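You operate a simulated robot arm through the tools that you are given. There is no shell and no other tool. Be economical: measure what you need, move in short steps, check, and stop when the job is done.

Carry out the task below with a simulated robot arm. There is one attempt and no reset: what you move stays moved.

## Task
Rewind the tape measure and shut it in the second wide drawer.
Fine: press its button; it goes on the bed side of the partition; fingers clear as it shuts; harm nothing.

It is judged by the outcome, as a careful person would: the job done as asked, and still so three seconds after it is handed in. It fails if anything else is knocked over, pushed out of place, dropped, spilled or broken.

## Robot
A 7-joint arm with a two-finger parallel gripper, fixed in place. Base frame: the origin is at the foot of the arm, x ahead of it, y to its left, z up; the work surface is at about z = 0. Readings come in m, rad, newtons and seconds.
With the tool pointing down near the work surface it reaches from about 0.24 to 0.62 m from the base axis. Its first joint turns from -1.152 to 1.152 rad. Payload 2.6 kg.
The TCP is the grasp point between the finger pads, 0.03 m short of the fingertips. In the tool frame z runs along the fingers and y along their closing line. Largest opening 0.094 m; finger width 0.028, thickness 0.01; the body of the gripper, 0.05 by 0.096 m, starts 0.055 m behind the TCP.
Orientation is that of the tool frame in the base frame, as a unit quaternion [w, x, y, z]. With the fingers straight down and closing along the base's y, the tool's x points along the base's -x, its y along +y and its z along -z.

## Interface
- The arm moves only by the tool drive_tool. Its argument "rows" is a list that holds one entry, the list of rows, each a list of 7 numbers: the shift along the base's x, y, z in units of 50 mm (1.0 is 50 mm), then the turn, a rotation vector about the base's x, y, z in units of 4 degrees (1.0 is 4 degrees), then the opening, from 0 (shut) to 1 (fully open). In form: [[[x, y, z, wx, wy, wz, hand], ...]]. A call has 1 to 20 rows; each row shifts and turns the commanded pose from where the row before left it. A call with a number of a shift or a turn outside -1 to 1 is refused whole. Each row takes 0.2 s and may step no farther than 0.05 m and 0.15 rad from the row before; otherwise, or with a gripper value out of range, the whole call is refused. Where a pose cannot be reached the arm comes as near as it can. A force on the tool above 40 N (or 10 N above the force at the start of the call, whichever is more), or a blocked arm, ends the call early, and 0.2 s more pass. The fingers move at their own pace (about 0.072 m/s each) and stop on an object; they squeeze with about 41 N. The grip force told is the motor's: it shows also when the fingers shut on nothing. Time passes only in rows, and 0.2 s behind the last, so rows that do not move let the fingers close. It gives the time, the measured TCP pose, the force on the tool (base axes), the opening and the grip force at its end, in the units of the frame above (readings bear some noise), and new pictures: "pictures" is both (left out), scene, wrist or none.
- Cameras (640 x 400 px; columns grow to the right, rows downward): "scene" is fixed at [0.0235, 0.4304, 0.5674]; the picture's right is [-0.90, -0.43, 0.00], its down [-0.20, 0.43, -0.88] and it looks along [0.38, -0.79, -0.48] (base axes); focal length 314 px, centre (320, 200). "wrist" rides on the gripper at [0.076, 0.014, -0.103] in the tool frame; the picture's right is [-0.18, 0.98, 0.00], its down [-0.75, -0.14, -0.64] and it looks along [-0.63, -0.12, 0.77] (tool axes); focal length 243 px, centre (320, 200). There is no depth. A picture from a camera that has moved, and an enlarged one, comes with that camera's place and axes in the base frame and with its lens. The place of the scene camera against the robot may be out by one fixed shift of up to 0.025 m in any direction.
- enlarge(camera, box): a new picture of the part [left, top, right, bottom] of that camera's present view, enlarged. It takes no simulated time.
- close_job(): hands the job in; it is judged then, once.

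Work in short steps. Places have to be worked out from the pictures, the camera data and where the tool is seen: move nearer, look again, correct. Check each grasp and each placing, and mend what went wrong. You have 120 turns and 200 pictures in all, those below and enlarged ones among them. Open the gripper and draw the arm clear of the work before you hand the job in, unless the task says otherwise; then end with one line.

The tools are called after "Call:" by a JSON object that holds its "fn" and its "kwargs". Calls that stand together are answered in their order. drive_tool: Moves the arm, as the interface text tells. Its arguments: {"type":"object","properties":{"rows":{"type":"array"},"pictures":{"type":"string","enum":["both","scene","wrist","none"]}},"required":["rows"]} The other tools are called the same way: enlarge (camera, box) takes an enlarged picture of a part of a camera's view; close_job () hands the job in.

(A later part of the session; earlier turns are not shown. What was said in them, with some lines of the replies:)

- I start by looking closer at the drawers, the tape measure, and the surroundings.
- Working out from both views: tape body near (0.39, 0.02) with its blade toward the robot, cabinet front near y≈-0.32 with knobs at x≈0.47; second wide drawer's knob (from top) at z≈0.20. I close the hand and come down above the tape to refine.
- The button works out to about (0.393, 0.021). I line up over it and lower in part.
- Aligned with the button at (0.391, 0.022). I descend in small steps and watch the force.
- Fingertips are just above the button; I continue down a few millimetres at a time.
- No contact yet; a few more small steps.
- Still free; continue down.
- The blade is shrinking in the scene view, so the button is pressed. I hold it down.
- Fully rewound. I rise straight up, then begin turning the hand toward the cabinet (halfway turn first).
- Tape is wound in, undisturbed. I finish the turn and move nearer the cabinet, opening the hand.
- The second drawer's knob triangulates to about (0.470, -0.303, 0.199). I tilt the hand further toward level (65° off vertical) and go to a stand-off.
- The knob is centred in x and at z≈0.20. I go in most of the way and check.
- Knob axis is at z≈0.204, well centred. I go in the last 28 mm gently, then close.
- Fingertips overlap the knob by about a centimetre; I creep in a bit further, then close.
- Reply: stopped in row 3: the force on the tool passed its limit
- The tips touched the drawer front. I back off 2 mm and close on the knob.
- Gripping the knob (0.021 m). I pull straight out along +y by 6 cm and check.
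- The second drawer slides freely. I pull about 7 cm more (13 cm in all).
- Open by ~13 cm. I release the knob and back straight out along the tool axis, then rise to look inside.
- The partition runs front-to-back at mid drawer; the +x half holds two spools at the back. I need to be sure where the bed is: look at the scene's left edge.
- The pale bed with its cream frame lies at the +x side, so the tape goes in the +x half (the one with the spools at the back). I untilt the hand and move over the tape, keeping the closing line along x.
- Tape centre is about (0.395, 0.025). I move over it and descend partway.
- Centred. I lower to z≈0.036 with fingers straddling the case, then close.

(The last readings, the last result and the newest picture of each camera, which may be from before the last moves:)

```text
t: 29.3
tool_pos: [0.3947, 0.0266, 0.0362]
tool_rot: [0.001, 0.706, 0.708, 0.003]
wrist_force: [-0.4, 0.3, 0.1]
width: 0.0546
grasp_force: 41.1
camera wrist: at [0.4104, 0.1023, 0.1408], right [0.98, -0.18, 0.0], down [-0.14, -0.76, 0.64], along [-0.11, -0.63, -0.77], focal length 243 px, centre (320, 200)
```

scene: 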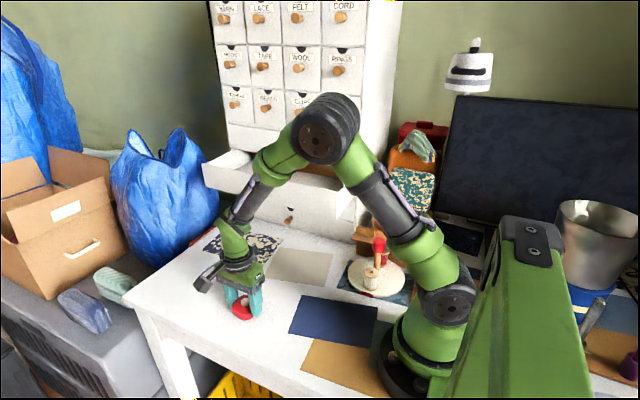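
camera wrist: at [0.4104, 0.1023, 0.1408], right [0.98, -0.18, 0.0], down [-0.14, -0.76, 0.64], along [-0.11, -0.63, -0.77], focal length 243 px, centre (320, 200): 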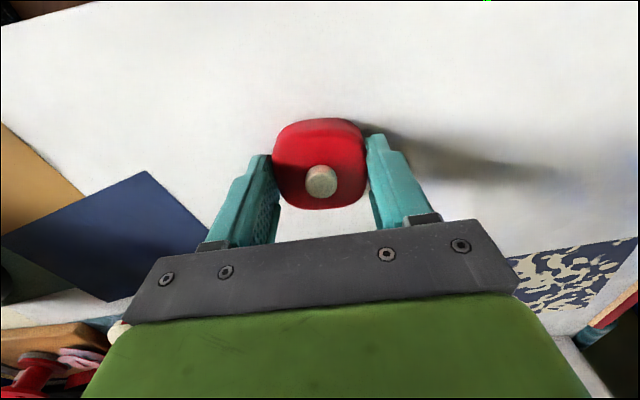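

Held at 0.055 m. I lift straight up, then carry high toward the drawer's +x half and look in.

Call:
{"fn": "drive_tool", "kwargs": {"rows": [[[0, 0, 0.5, 0, 0, 0, 0.4], [0, 0, 0.8, 0, 0, 0, 0.4], [0, 0, 0.9, 0, 0, 0, 0.4], [0, 0, 0.9, 0, 0, 0, 0.4], [0, 0, 0.9, 0, 0, 0, 0.4], [0, 0, 0.9, 0, 0, 0, 0.4], [0, 0, 0.9, 0, 0, 0, 0.4], [0.5, -0.5, 0.6, 0, 0, 0, 0.4], [0.5, -0.6, 0, 0, 0, 0, 0.4], [0.5, -0.6, 0, 0, 0, 0, 0.4], [0.5, -0.6, 0, 0, 0, 0, 0.4], [0.5, -0.5, 0, 0, 0, 0, 0.4], [0.4, -0.5, 0, 0, 0, 0, 0.4], [0, 0, 0, 0, 0, 0, 0.4]]]}}

Call:
{"fn": "enlarge", "kwargs": {"camera": "wrist", "box": [100, 0, 580, 240]}}

```text
t: 32.3
tool_pos: [0.5161, -0.1127, 0.3503]
tool_rot: [0.003, 0.707, 0.707, 0.004]
wrist_force: [-0.2, -0.5, -1.5]
width: 0.0546
grasp_force: 40.8
out of reach, approached as far as the arm can: row 12, 13
camera wrist: at [0.5296, -0.0375, 0.4533], right [0.98, -0.18, 0.01], down [-0.15, -0.76, 0.64], along [-0.11, -0.63, -0.77], focal length 243 px, centre (320, 200)
```

scene: 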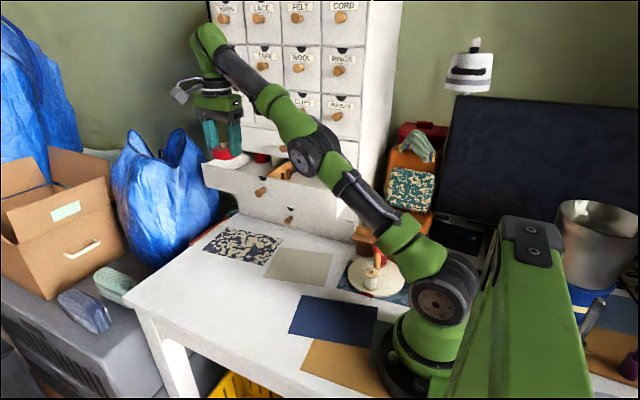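
wrist: 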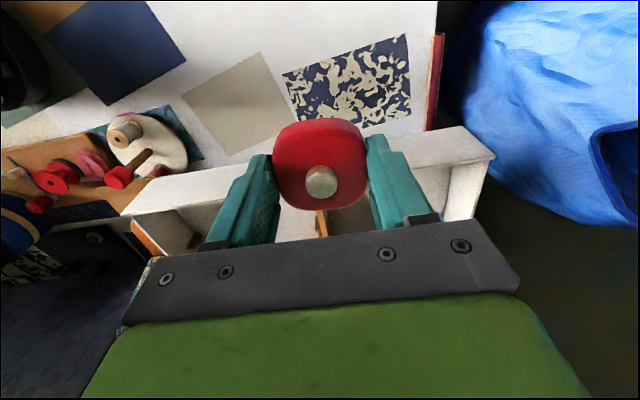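

```text
1.33 times, centred on (340, 120) of wrist
camera zoom: at [0.5296, -0.0375, 0.4533], right [0.98, -0.18, 0.01], down [-0.15, -0.76, 0.64], along [-0.11, -0.63, -0.77], focal length 324 px, centre (293, 307)
```

zoom: 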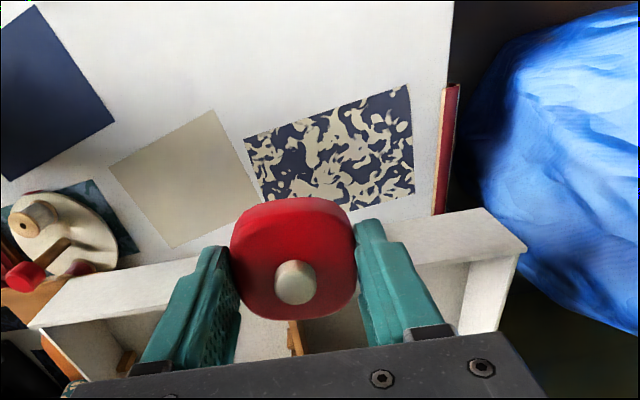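

At this height the arm is at its reach limit (r≈0.53). Partition is at x≈0.49, so I need x≈0.545; tilting the hand 20° toward the cabinet buys reach, so I tilt in place and check the pose.

Call:
{"fn": "drive_tool", "kwargs": {"rows": [[[0, 0, 0, -1, 0, 0, 0.4], [0, 0, 0, -1, 0, 0, 0.4], [0, 0, 0, -1, 0, 0, 0.4], [0, 0, 0, -1, 0, 0, 0.4], [0, 0, 0, -1, 0, 0, 0.4], [0, 0, 0, 0, 0, 0, 0.4]]], "pictures": "wrist"}}

Call:
{"fn": "enlarge", "kwargs": {"camera": "wrist", "box": [100, 0, 580, 240]}}

Call:
{"fn": "enlarge", "kwargs": {"camera": "scene", "box": [180, 100, 340, 230]}}

```text
t: 33.7
tool_pos: [0.5156, -0.1122, 0.3492]
tool_rot: [0.124, 0.696, 0.697, -0.121]
wrist_force: [1.0, 0.1, -0.3]
width: 0.0545
grasp_force: 40.8
camera wrist: at [0.5296, -0.005, 0.4217], right [0.98, -0.17, 0.07], down [-0.14, -0.49, 0.86], along [-0.11, -0.85, -0.51], focal length 243 px, centre (320, 200)
```

wrist: 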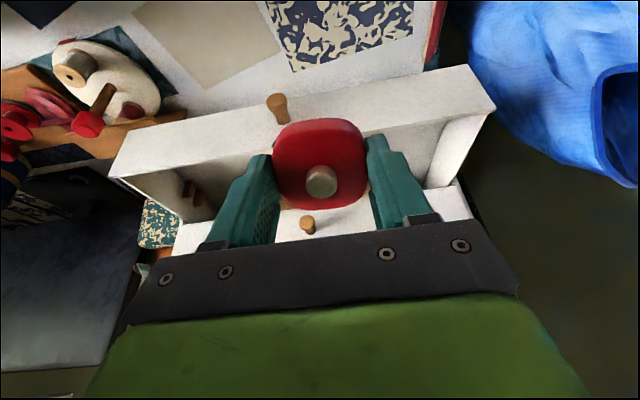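

```text
1.33 times, centred on (340, 120) of wrist
camera zoom: at [0.5296, -0.005, 0.4217], right [0.98, -0.17, 0.07], down [-0.14, -0.49, 0.86], along [-0.11, -0.85, -0.51], focal length 324 px, centre (293, 307)
```

zoom: 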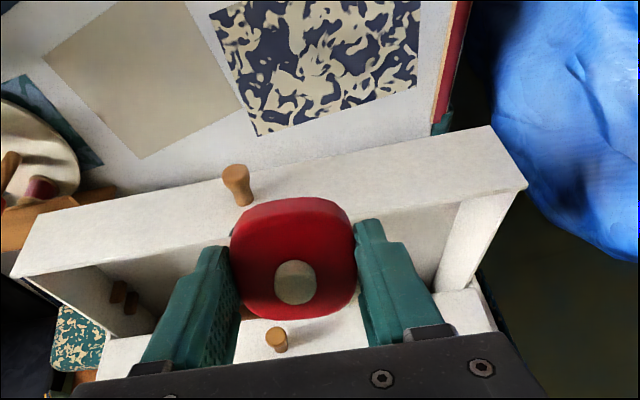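

```text
3.08 times, centred on (260, 165) of scene
camera zoom: at [0.0235, 0.4304, 0.5674], right [-0.9, -0.43, 0.0], down [-0.2, 0.43, -0.88], along [0.38, -0.79, -0.48], focal length 966 px, centre (505, 308)
```

zoom: 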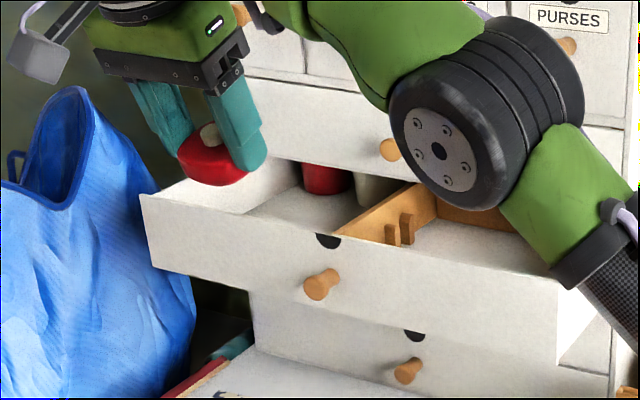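

Front's top edge is z≈0.25, so I carry the tape over at z≈0.32 toward (0.545, -0.22) and see how far it reaches.

Call:
{"fn": "drive_tool", "kwargs": {"rows": [[[0.2, -0.4, -0.1, 0, 0, 0, 0.4], [0.2, -0.4, -0.15, 0, 0, 0, 0.4], [0.2, -0.4, -0.15, 0, 0, 0, 0.4], [0, -0.4, -0.1, 0, 0, 0, 0.4], [0, -0.4, 0, 0, 0, 0, 0.4], [0, 0, 0, 0, 0, 0, 0.4]]]}}

Call:
{"fn": "enlarge", "kwargs": {"camera": "scene", "box": [180, 100, 340, 230]}}

```text
t: 35.1
tool_pos: [0.542, -0.1878, 0.3125]
tool_rot: [0.123, 0.696, 0.697, -0.12]
wrist_force: [-0.5, 0.7, -1.1]
width: 0.0543
grasp_force: 41.3
out of reach, approached as far as the arm can: row 3, 5
camera wrist: at [0.5571, -0.081, 0.3835], right [0.98, -0.17, 0.07], down [-0.14, -0.49, 0.86], along [-0.11, -0.85, -0.51], focal length 243 px, centre (320, 200)
```

scene: 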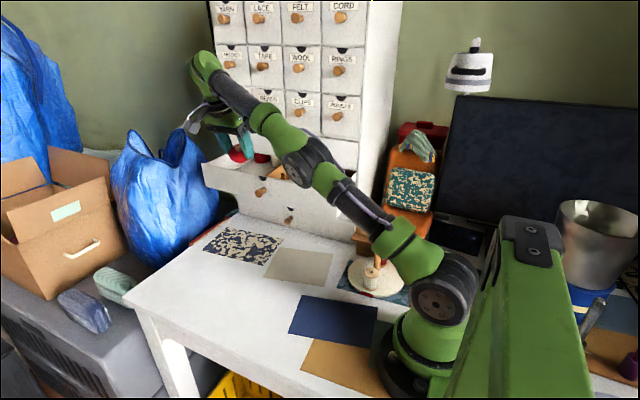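
wrist: 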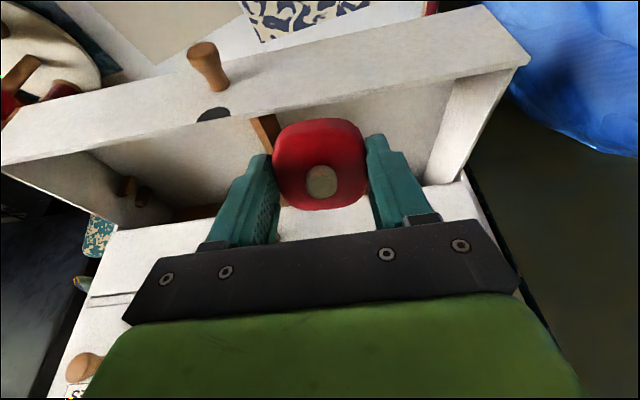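

```text
3.08 times, centred on (260, 165) of scene
camera zoom: at [0.0236, 0.4304, 0.5674], right [-0.9, -0.43, 0.0], down [-0.2, 0.43, -0.88], along [0.38, -0.79, -0.48], focal length 966 px, centre (505, 308)
```

zoom: 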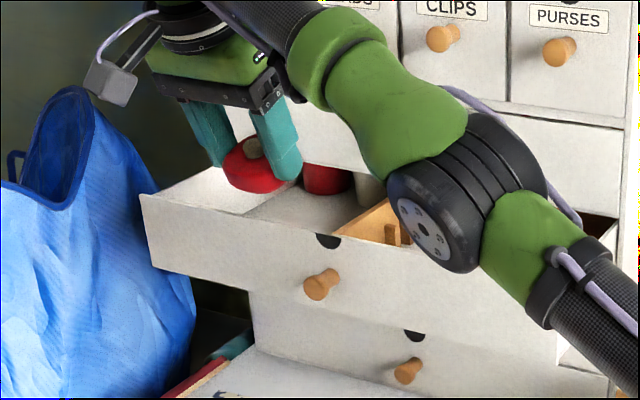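

Call:
{"fn": "enlarge", "kwargs": {"camera": "wrist", "box": [180, 60, 540, 240]}}

```text
1.78 times, centred on (360, 150) of wrist
camera zoom: at [0.5571, -0.081, 0.3835], right [0.98, -0.17, 0.07], down [-0.14, -0.49, 0.86], along [-0.11, -0.85, -0.51], focal length 431 px, centre (249, 289)
```

zoom: 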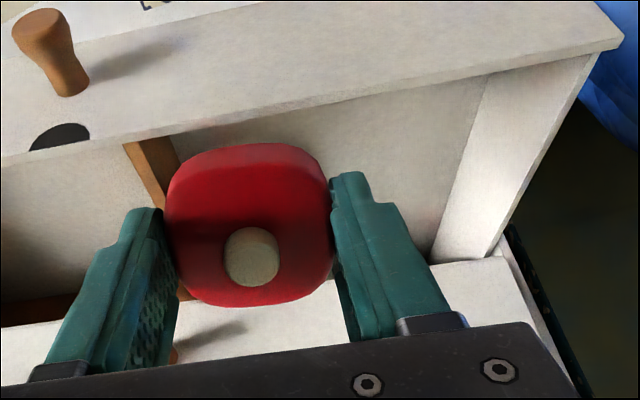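

The partition's +x face is about x≈0.498, right wall ≈0.66; left finger is at ≈0.505. I ease down while shifting outward as reach allows.

Call:
{"fn": "drive_tool", "kwargs": {"rows": [[[0, -0.1, -0.3, 0, 0, 0, 0.4], [0.1, -0.2, -0.3, 0, 0, 0, 0.4], [0.15, -0.2, 0, 0, 0, 0, 0.4], [0, 0, 0, 0, 0, 0, 0.4]]]}}

Call:
{"fn": "enlarge", "kwargs": {"camera": "wrist", "box": [180, 60, 540, 240]}}

```text
t: 36.1
tool_pos: [0.5524, -0.2106, 0.2781]
tool_rot: [0.123, 0.697, 0.696, -0.12]
wrist_force: [0.6, 0.0, 0.4]
width: 0.0547
grasp_force: 41.1
out of reach, approached as far as the arm can: row 3
camera wrist: at [0.5669, -0.1038, 0.351], right [0.98, -0.17, 0.07], down [-0.14, -0.49, 0.86], along [-0.11, -0.85, -0.51], focal length 243 px, centre (320, 200)
```

scene: 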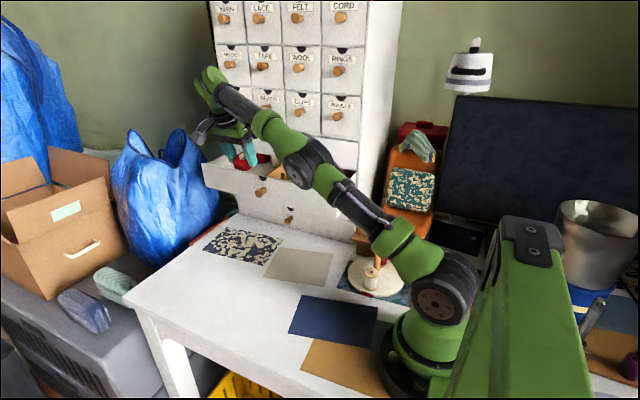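
wrist: 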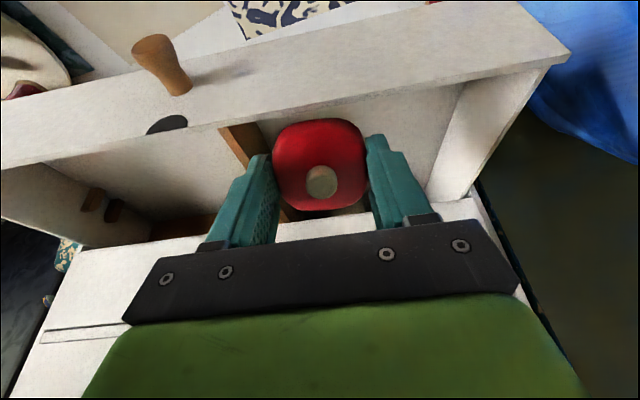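

```text
1.78 times, centred on (360, 150) of wrist
camera zoom: at [0.5669, -0.1038, 0.351], right [0.98, -0.17, 0.07], down [-0.14, -0.49, 0.86], along [-0.11, -0.85, -0.51], focal length 431 px, centre (249, 289)
```

zoom: 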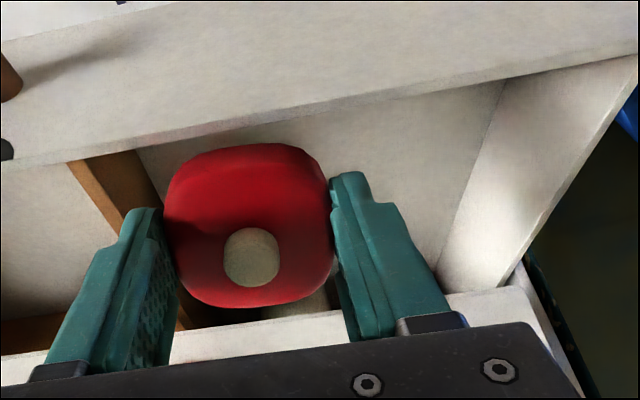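

Clear of the partition by ~1 cm. I go down further, shifting slightly inward, then untilt.

Call:
{"fn": "drive_tool", "kwargs": {"rows": [[[0, -0.1, -0.3, 0, 0, 0, 0.4], [0, -0.15, -0.3, 0, 0, 0, 0.4], [0, 0, -0.1, 1, 0, 0, 0.4], [0, 0, 0, 1, 0, 0, 0.4], [0, 0, 0, 0, 0, 0, 0.4]]]}}

Call:
{"fn": "enlarge", "kwargs": {"camera": "wrist", "box": [180, 60, 540, 240]}}

Call:
{"fn": "enlarge", "kwargs": {"camera": "scene", "box": [180, 100, 340, 230]}}

```text
t: 37.3
tool_pos: [0.5516, -0.2226, 0.2444]
tool_rot: [0.074, 0.703, 0.704, -0.071]
wrist_force: [-0.4, -0.2, -1.2]
width: 0.0546
grasp_force: 41.3
camera wrist: at [0.5668, -0.1268, 0.3303], right [0.98, -0.18, 0.04], down [-0.14, -0.61, 0.78], along [-0.11, -0.77, -0.62], focal length 243 px, centre (320, 200)
```

scene: 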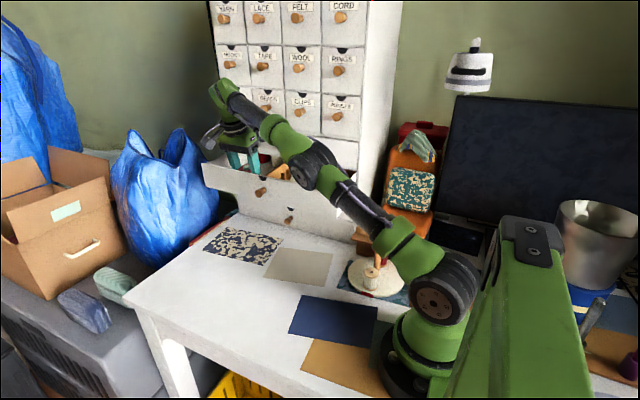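
wrist: 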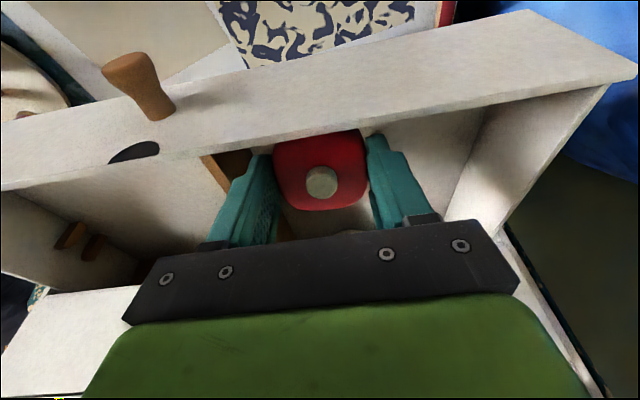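

```text
1.78 times, centred on (360, 150) of wrist
camera zoom: at [0.5668, -0.1268, 0.3303], right [0.98, -0.18, 0.04], down [-0.14, -0.61, 0.78], along [-0.11, -0.77, -0.62], focal length 431 px, centre (249, 289)
```

zoom: 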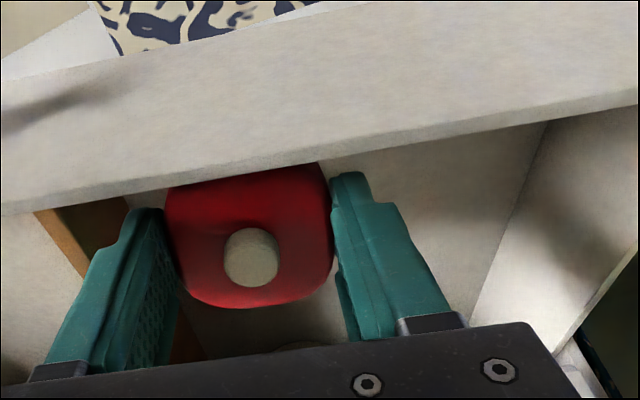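

```text
3.08 times, centred on (260, 165) of scene
camera zoom: at [0.0236, 0.4304, 0.5674], right [-0.9, -0.43, 0.0], down [-0.2, 0.43, -0.88], along [0.38, -0.79, -0.48], focal length 966 px, centre (505, 308)
```

zoom: 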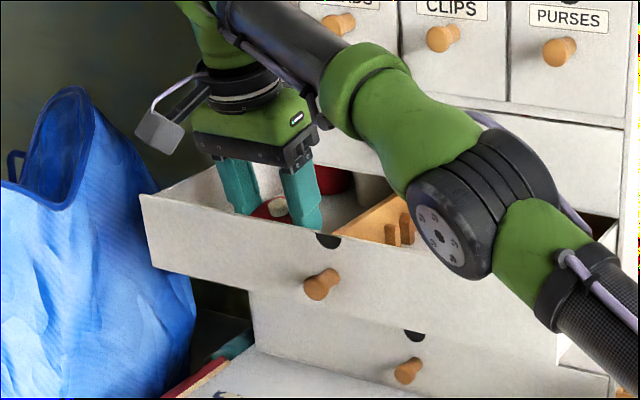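

Inside the +x compartment, a little close to the front panel. I untilt the remaining 12°, shift 1 cm inward and go lower.

Call:
{"fn": "drive_tool", "kwargs": {"rows": [[[0, -0.1, 0, 1, 0, 0, 0.4], [0, -0.1, -0.1, 1, 0, 0, 0.4], [0, 0, -0.15, 0.9, 0, 0, 0.4], [0, 0, -0.15, 0, 0, 0, 0.4], [0, 0, 0, 0, 0, 0, 0.4]]]}}

Call:
{"fn": "enlarge", "kwargs": {"camera": "scene", "box": [180, 100, 340, 230]}}

```text
t: 38.5
tool_pos: [0.549, -0.2114, 0.217]
tool_rot: [0.004, 0.707, 0.707, 0.001]
wrist_force: [-0.4, -0.6, -0.5]
width: 0.0544
grasp_force: 41.0
out of reach, approached as far as the arm can: row 1, 2, 3
camera wrist: at [0.5638, -0.1354, 0.3195], right [0.98, -0.18, 0.01], down [-0.14, -0.75, 0.64], along [-0.11, -0.63, -0.77], focal length 243 px, centre (320, 200)
```

scene: 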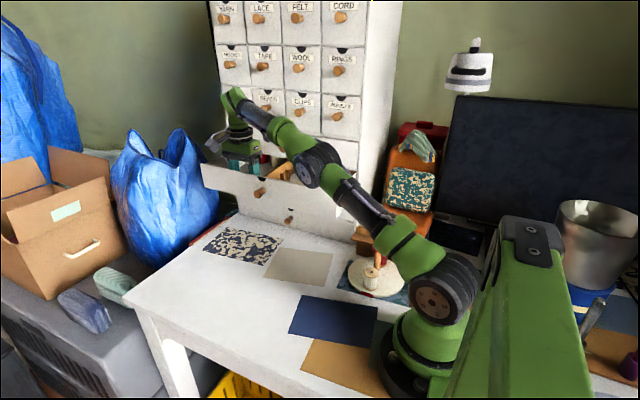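
wrist: 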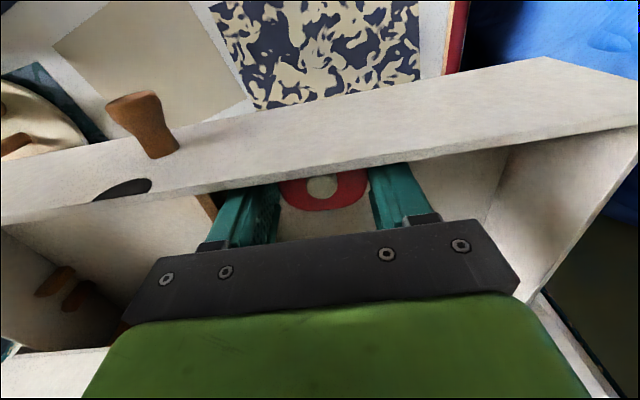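

```text
3.08 times, centred on (260, 165) of scene
camera zoom: at [0.0236, 0.4304, 0.5674], right [-0.9, -0.43, 0.0], down [-0.2, 0.43, -0.88], along [0.38, -0.79, -0.48], focal length 966 px, centre (505, 308)
```

zoom: 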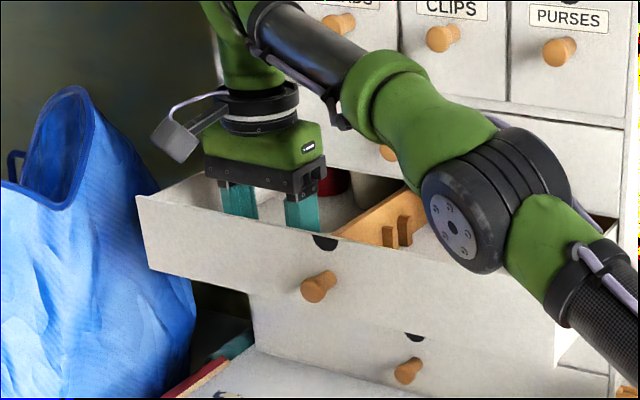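

Level now, at z=0.217 (tape bottom ≈0.181). I lower in small steps until the floor is felt.

Call:
{"fn": "drive_tool", "kwargs": {"rows": [[[0, -0.06, -0.06, 0, 0, 0, 0.4], [0, 0, -0.06, 0, 0, 0, 0.4], [0, 0, 0, 0, 0, 0, 0.4]]], "pictures": "wrist"}}

```text
t: 39.3
tool_pos: [0.5495, -0.2146, 0.2107]
tool_rot: [0.003, 0.707, 0.707, 0.001]
wrist_force: [0.5, 0.4, -0.9]
width: 0.0545
grasp_force: 41.3
camera wrist: at [0.5638, -0.1383, 0.3134], right [0.98, -0.18, 0.01], down [-0.14, -0.75, 0.64], along [-0.11, -0.63, -0.77], focal length 243 px, centre (320, 200)
```

wrist: 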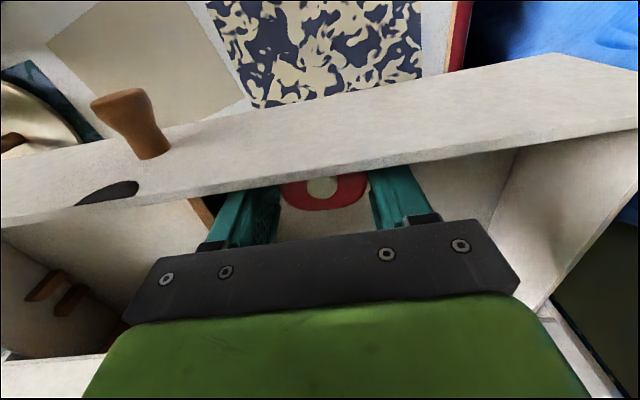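

No contact yet; continue.

Call:
{"fn": "drive_tool", "kwargs": {"rows": [[[0, -0.04, -0.06, 0, 0, 0, 0.4], [0.04, 0, -0.06, 0, 0, 0, 0.4], [0, 0, -0.04, 0, 0, 0, 0.4], [0, 0, 0, 0, 0, 0, 0.4]]], "pictures": "scene"}}

```text
t: 40.1
tool_pos: [0.5508, -0.219, 0.2095]
tool_rot: [0.01, 0.708, 0.706, 0.002]
wrist_force: [-1.6, 0.7, 2.7]
width: 0.0542
grasp_force: 41.0
stopped in row 3: the force on the tool passed its limit (the readings are from after the stop); the commanded pose is now the measured one
```

scene: 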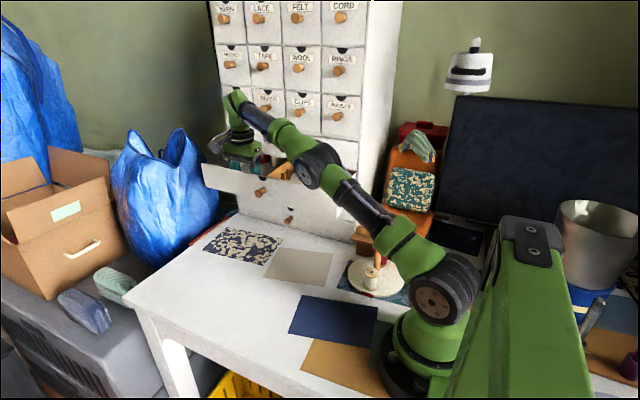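

Contact at tape bottom ≈0.174, matching the floor. I open just enough and check.

Call:
{"fn": "drive_tool", "kwargs": {"rows": [[[0, 0, 0, 0, 0, 0, 0.62], [0, 0, 0, 0, 0, 0, 0.68], [0, 0, 0, 0, 0, 0, 0.68]]], "pictures": "wrist"}}

```text
t: 40.9
tool_pos: [0.5512, -0.2186, 0.2091]
tool_rot: [0.009, 0.708, 0.706, 0.002]
wrist_force: [-1.6, -0.7, -0.9]
width: 0.0638
grasp_force: 0.0
camera wrist: at [0.5654, -0.1413, 0.3118], right [0.98, -0.19, 0.02], down [-0.15, -0.75, 0.65], along [-0.11, -0.64, -0.76], focal length 243 px, centre (320, 200)
```

wrist: 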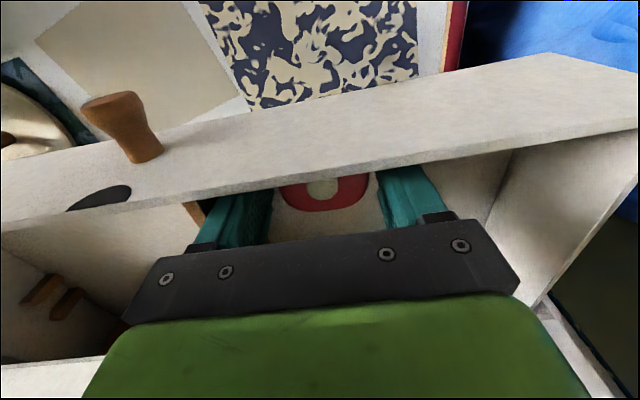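

Released; the tape rests flat. I rise with the matching tilt to stay within reach, keeping clear of partition and front.

Call:
{"fn": "drive_tool", "kwargs": {"rows": [[[0, 0, 0.15, -0.6, 0, 0, 0.68], [0, 0, 0.2, -1, 0, 0, 0.68], [0, 0, 0.2, -1, 0, 0, 0.68], [0, 0, 0.3, -1, 0, 0, 0.68], [0, 0.05, 0.4, -1, 0, 0, 0.68], [0, 0.1, 0.4, -1, 0, 0, 0.68], [-0.1, 0.2, 0.4, 0, 0, 0, 0.68], [-0.2, 0.5, 0.4, 0, 0, 0, 0.68], [0, 0, 0, 0, 0, 0, 0.68]]]}}

Call:
{"fn": "enlarge", "kwargs": {"camera": "scene", "box": [180, 100, 340, 230]}}

Call:
{"fn": "enlarge", "kwargs": {"camera": "wrist", "box": [160, 0, 560, 240]}}

```text
t: 42.9
tool_pos: [0.5368, -0.175, 0.3306]
tool_rot: [0.147, 0.693, 0.693, -0.136]
wrist_force: [0.6, 0.6, 0.2]
width: 0.0638
grasp_force: 0.1
camera wrist: at [0.5513, -0.0643, 0.3969], right [0.98, -0.17, 0.09], down [-0.15, -0.44, 0.88], along [-0.11, -0.88, -0.46], focal length 243 px, centre (320, 200)
```

scene: 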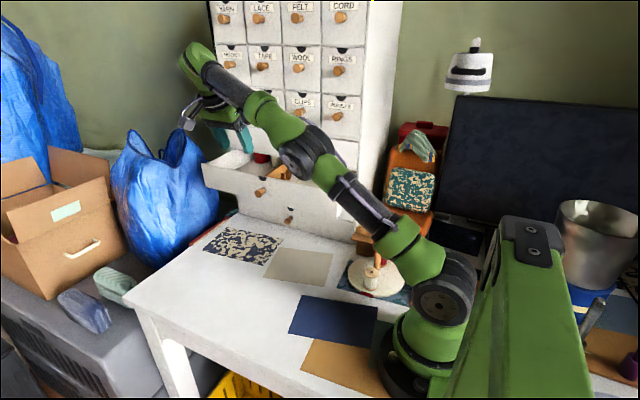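
wrist: 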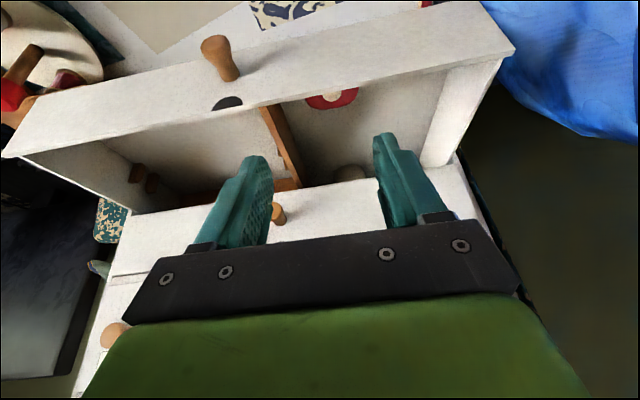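

```text
3.08 times, centred on (260, 165) of scene
camera zoom: at [0.0235, 0.4304, 0.5674], right [-0.9, -0.43, 0.0], down [-0.2, 0.43, -0.88], along [0.38, -0.79, -0.48], focal length 966 px, centre (505, 308)
```

zoom: 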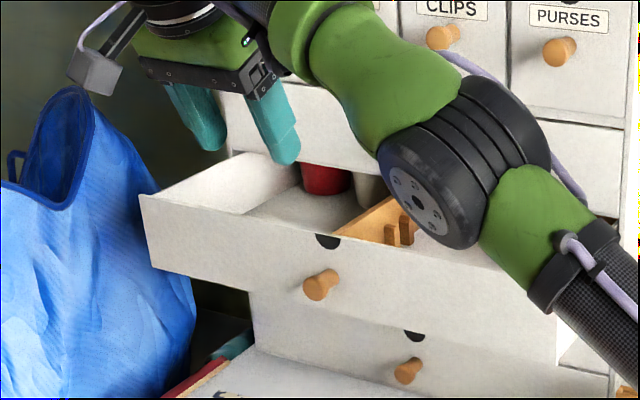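

```text
1.60 times, centred on (360, 120) of wrist
camera zoom: at [0.5513, -0.0643, 0.3969], right [0.98, -0.17, 0.09], down [-0.15, -0.44, 0.88], along [-0.11, -0.88, -0.46], focal length 388 px, centre (256, 328)
```

zoom: 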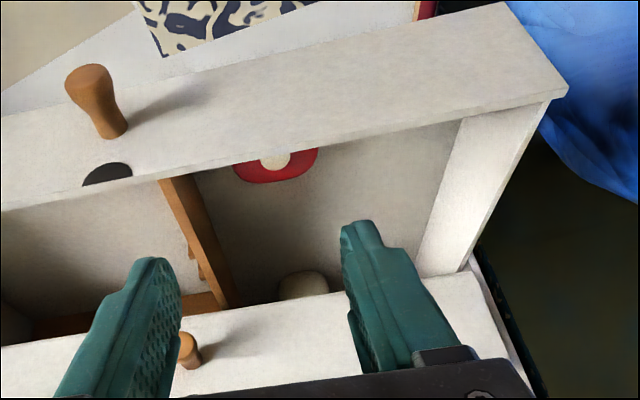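

Tape lies flat in the bed-side compartment, spools untouched. Now I back away, close the fingers, and line up in front of the knob to push it shut from outside.

Call:
{"fn": "drive_tool", "kwargs": {"rows": [[[-0.1, 0.5, 0.1, -1, 0, 0, 0.3], [-0.3, 0.5, 0, -1, 0, 0, 0], [-0.3, 0.6, 0, -1, 0, 0, 0], [-0.3, 0.6, 0, -1, 0, 0, 0], [-0.3, 0.5, 0, -1, 0, 0, 0], [-0.035, 0, -0.4, -1, 0, 0, 0], [0, 0, -0.4, -1, 0, 0, 0], [0, 0, -0.4, -1, 0, 0, 0], [0, 0, -0.4, -1, 0, 0, 0], [0, 0, -0.4, -1, 0, 0, 0], [0, 0, -0.38, -0.5, 0, 0, 0], [0, 0, 0, 0, 0, 0, 0]]]}}

Call:
{"fn": "enlarge", "kwargs": {"camera": "wrist", "box": [190, 50, 450, 250]}}

```text
t: 45.5
tool_pos: [0.4709, -0.0423, 0.2183]
tool_rot: [0.386, 0.593, 0.599, -0.374]
wrist_force: [0.1, 0.7, 0.1]
width: 0.0001
grasp_force: 33.5
camera wrist: at [0.4851, 0.0831, 0.1923], right [0.98, -0.06, 0.18], down [-0.15, 0.26, 0.95], along [-0.11, -0.96, 0.25], focal length 243 px, centre (320, 200)
```

scene: 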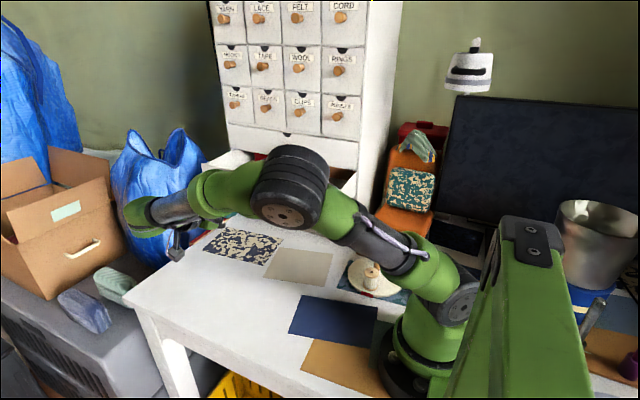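
wrist: 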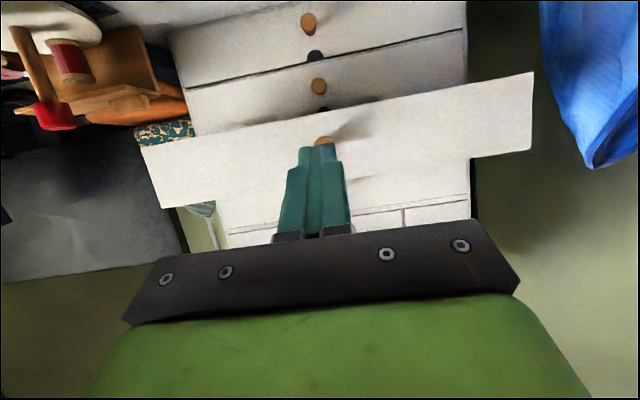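

```text
2.00 times, centred on (320, 150) of wrist
camera zoom: at [0.4851, 0.0831, 0.1923], right [0.98, -0.06, 0.18], down [-0.15, 0.26, 0.95], along [-0.11, -0.96, 0.25], focal length 485 px, centre (320, 300)
```

zoom: 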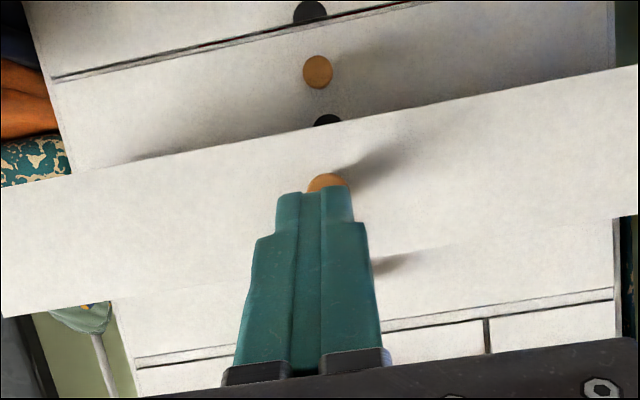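

Tips are aligned with the knob (0.471, z≈0.203). I push along -y steadily, most of the way, then check.

Call:
{"fn": "drive_tool", "kwargs": {"rows": [[[0, -0.5, -0.04, 0, 0, 0, 0], [0, -0.5, 0, 0, 0, 0, 0], [0, -0.3, 0, 0, 0, 0, 0], [0, -0.25, 0, 0, 0, 0, 0], [0, -0.25, 0, 0, 0, 0, 0], [0, -0.25, 0, 0, 0, 0, 0], [0, -0.25, 0, 0, 0, 0, 0], [0, -0.25, 0, 0, 0, 0, 0], [0, 0, 0, 0, 0, 0, 0]]]}}

Call:
{"fn": "enlarge", "kwargs": {"camera": "wrist", "box": [190, 50, 450, 250]}}

```text
t: 47.5
tool_pos: [0.4684, -0.1688, 0.2172]
tool_rot: [0.385, 0.594, 0.598, -0.375]
wrist_force: [-0.3, -0.6, -0.5]
width: 0.0001
grasp_force: 32.9
camera wrist: at [0.4832, -0.043, 0.1915], right [0.98, -0.07, 0.18], down [-0.15, 0.26, 0.95], along [-0.11, -0.96, 0.25], focal length 243 px, centre (320, 200)
```

scene: 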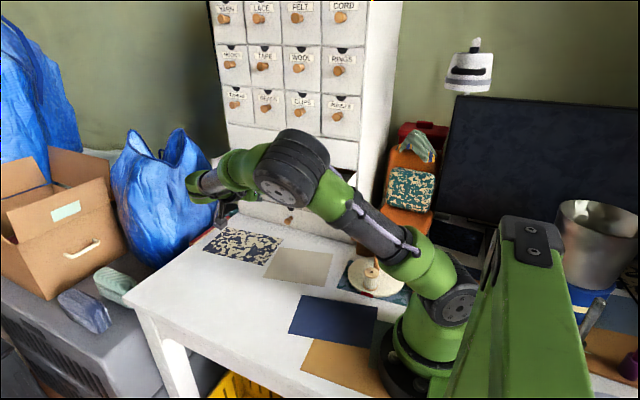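
wrist: 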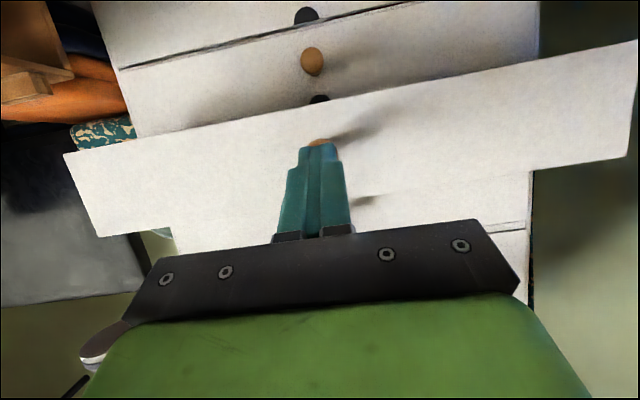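

```text
2.00 times, centred on (320, 150) of wrist
camera zoom: at [0.4832, -0.043, 0.1915], right [0.98, -0.07, 0.18], down [-0.15, 0.26, 0.95], along [-0.11, -0.96, 0.25], focal length 485 px, centre (320, 300)
```

zoom: 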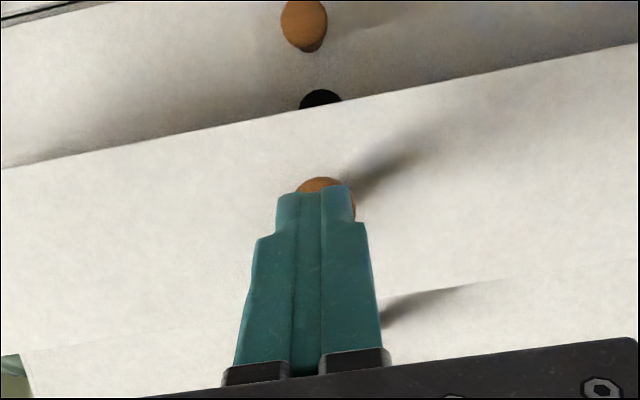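

The drawer is sliding in. I keep pushing the remaining ~10 cm.

Call:
{"fn": "drive_tool", "kwargs": {"rows": [[[0.04, -0.25, 0, 0, 0, 0, 0], [0, -0.25, 0, 0, 0, 0, 0], [0, -0.25, 0, 0, 0, 0, 0], [0, -0.25, 0, 0, 0, 0, 0], [0, -0.25, 0, 0, 0, 0, 0], [0, -0.25, 0, 0, 0, 0, 0], [0, -0.2, 0, 0, 0, 0, 0], [0, -0.15, 0, 0, 0, 0, 0], [0, -0.1, 0, 0, 0, 0, 0], [0, 0, 0, 0, 0, 0, 0]]]}}

Call:
{"fn": "enlarge", "kwargs": {"camera": "wrist", "box": [120, 0, 520, 250]}}

```text
t: 49.4
tool_pos: [0.4707, -0.2562, 0.2153]
tool_rot: [0.383, 0.597, 0.598, -0.373]
wrist_force: [-4.0, 5.7, 2.9]
width: 0.0002
grasp_force: 33.0
stopped in row 9: the force on the tool passed its limit (the readings are from after the stop); the commanded pose is now the measured one
camera wrist: at [0.4867, -0.1314, 0.1909], right [0.98, -0.07, 0.18], down [-0.16, 0.26, 0.95], along [-0.11, -0.96, 0.24], focal length 243 px, centre (320, 200)
```

scene: 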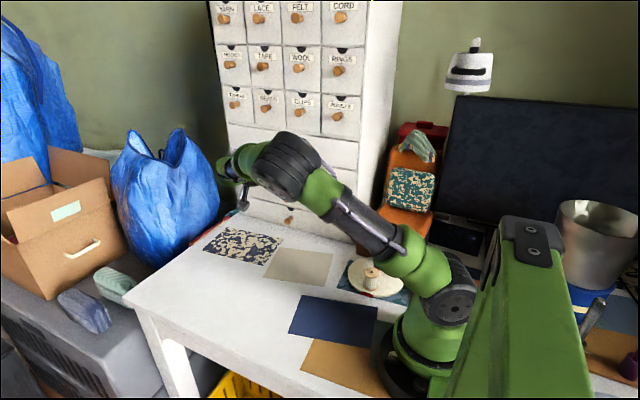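
wrist: 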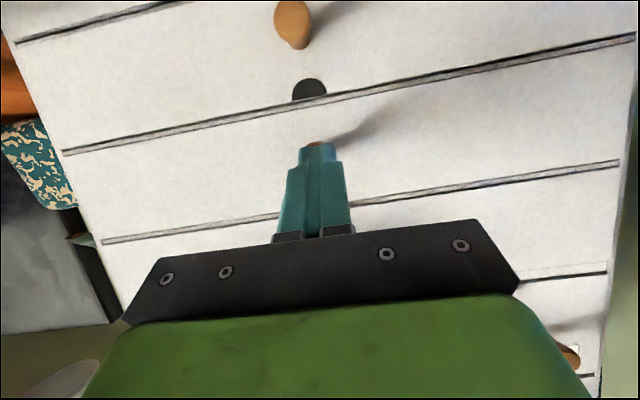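

```text
1.60 times, centred on (320, 125) of wrist
camera zoom: at [0.4867, -0.1314, 0.1909], right [0.98, -0.07, 0.18], down [-0.16, 0.26, 0.95], along [-0.11, -0.96, 0.24], focal length 388 px, centre (320, 320)
```

zoom: 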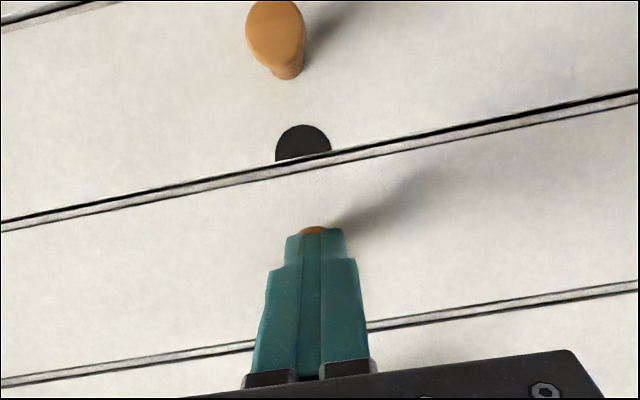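

The drawer hit its stop and sits flush with its neighbours. I back away along +y, rise, and check it from both cameras.

Call:
{"fn": "drive_tool", "kwargs": {"rows": [[[0, 0.4, 0, 0, 0, 0, 0], [0, 0.6, 0.1, 0, 0, 0, 0], [0, 0.7, 0.2, 0, 0, 0, 0], [0, 0.7, 0.5, 1, 0, 0, 0.3], [-0.3, 0.6, 0.7, 1, 0, 0, 0.6], [-0.4, 0.6, 0.7, 1, 0, 0, 0.6], [-0.4, 0.6, 0.7, 1, 0, 0, 0.6], [-0.4, 0.4, 0.7, 1, 0, 0, 0.6], [-0.4, 0.4, 0.7, 1, 0, 0, 0.6], [0, 0, 0, 0, 0, 0, 0.6]]]}}

Call:
{"fn": "enlarge", "kwargs": {"camera": "scene", "box": [190, 100, 390, 300]}}

Call:
{"fn": "enlarge", "kwargs": {"camera": "wrist", "box": [120, 0, 560, 250]}}

```text
refused: row 6 steps farther than a row can; nothing moved
```

```text
2.00 times, centred on (290, 200) of scene
camera zoom: at [0.0235, 0.4304, 0.5674], right [-0.9, -0.43, 0.0], down [-0.2, 0.43, -0.88], along [0.38, -0.79, -0.48], focal length 628 px, centre (380, 200)
```

zoom: 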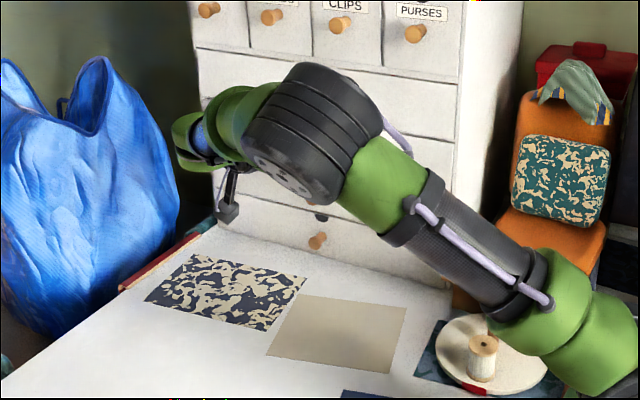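

```text
1.45 times, centred on (340, 125) of wrist
camera zoom: at [0.4867, -0.1314, 0.1909], right [0.98, -0.07, 0.18], down [-0.16, 0.26, 0.95], along [-0.11, -0.96, 0.24], focal length 353 px, centre (291, 309)
```

zoom: 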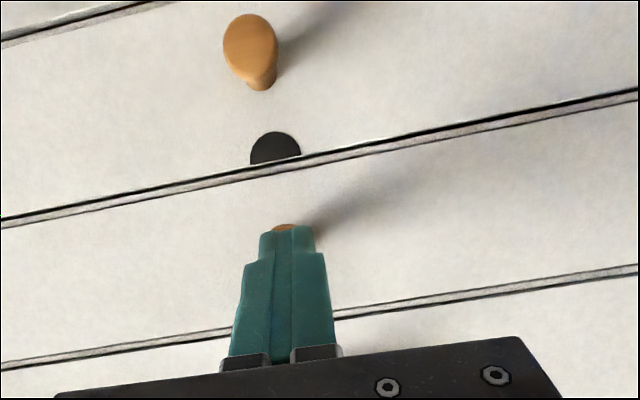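

That call stepped too far in one row; I repeat the retreat with smaller steps.

Call:
{"fn": "drive_tool", "kwargs": {"rows": [[[0, 0.4, 0, 0, 0, 0, 0], [0, 0.6, 0.1, 0, 0, 0, 0], [0, 0.7, 0.2, 0, 0, 0, 0], [0, 0.7, 0.5, 1, 0, 0, 0.3], [-0.2, 0.5, 0.6, 1, 0, 0, 0.6], [-0.3, 0.5, 0.6, 1, 0, 0, 0.6], [-0.3, 0.5, 0.6, 1, 0, 0, 0.6], [-0.3, 0.4, 0.7, 1, 0, 0, 0.6], [-0.3, 0.4, 0.7, 1, 0, 0, 0.6], [-0.2, 0, 0.7, 1, 0, 0, 0.6], [0, 0, 0, 0, 0, 0, 0.6]]]}}

Call:
{"fn": "enlarge", "kwargs": {"camera": "scene", "box": [190, 100, 390, 300]}}

Call:
{"fn": "enlarge", "kwargs": {"camera": "wrist", "box": [120, 0, 560, 250]}}

```text
t: 51.8
tool_pos: [0.3923, -0.0237, 0.4511]
tool_rot: [0.228, 0.671, 0.671, -0.217]
wrist_force: [0.0, 0.1, -0.5]
width: 0.0562
grasp_force: 0.2
camera wrist: at [0.4073, 0.1, 0.4892], right [0.98, -0.14, 0.12], down [-0.15, -0.22, 0.96], along [-0.11, -0.96, -0.24], focal length 243 px, centre (320, 200)
```

scene: 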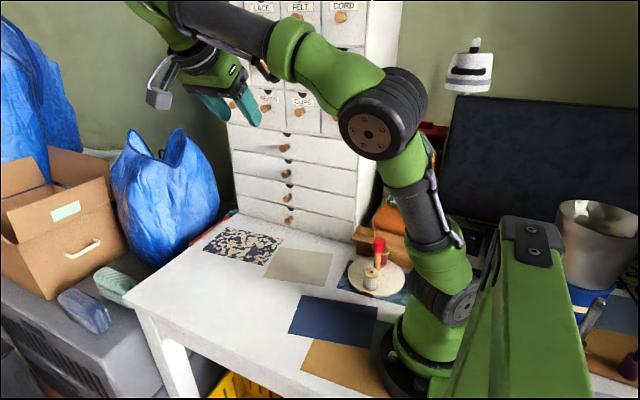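
wrist: 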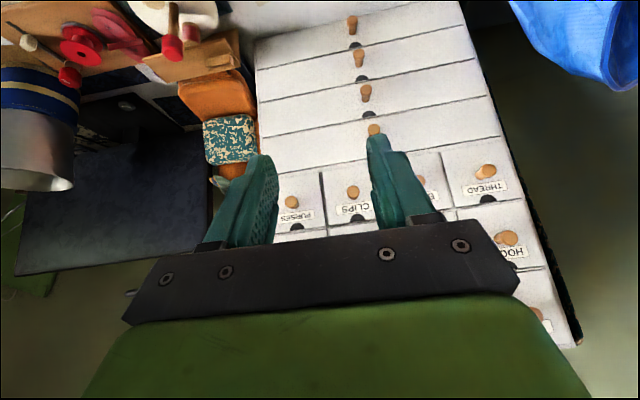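

```text
2.00 times, centred on (290, 200) of scene
camera zoom: at [0.0235, 0.4304, 0.5674], right [-0.9, -0.43, 0.0], down [-0.2, 0.43, -0.88], along [0.38, -0.79, -0.48], focal length 628 px, centre (380, 200)
```

zoom: 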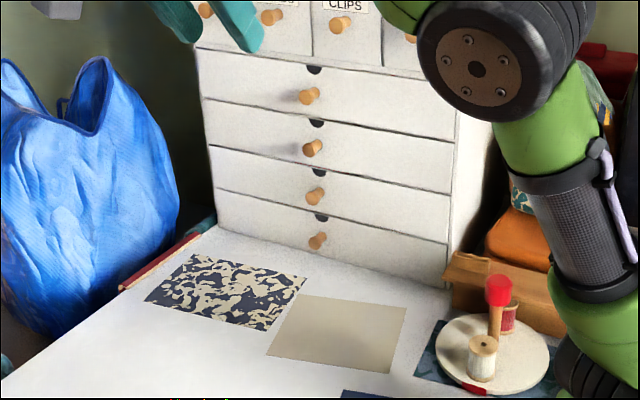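

```text
1.45 times, centred on (340, 125) of wrist
camera zoom: at [0.4073, 0.1, 0.4892], right [0.98, -0.14, 0.12], down [-0.15, -0.22, 0.96], along [-0.11, -0.96, -0.24], focal length 353 px, centre (291, 309)
```

zoom: 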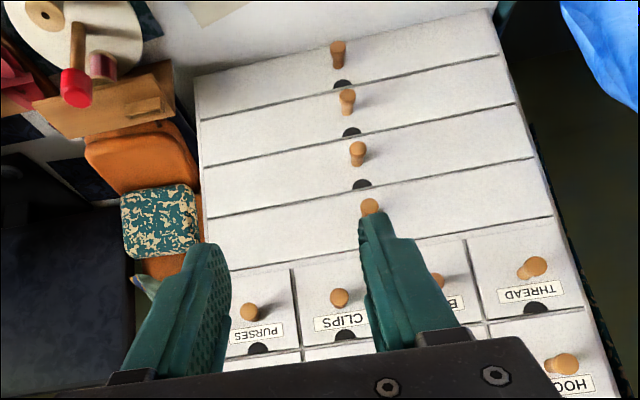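

All wide drawers are flush, the table is undisturbed, and the arm is clear with the gripper open. I hand the job in.

Call:
{"fn": "close_job", "kwargs": {}}

```text
The job is handed in.
```

The tape measure is rewound and shut in the second wide drawer from the top. It lies on the bed side of the partition, and as far as the pictures show nothing else was disturbed.
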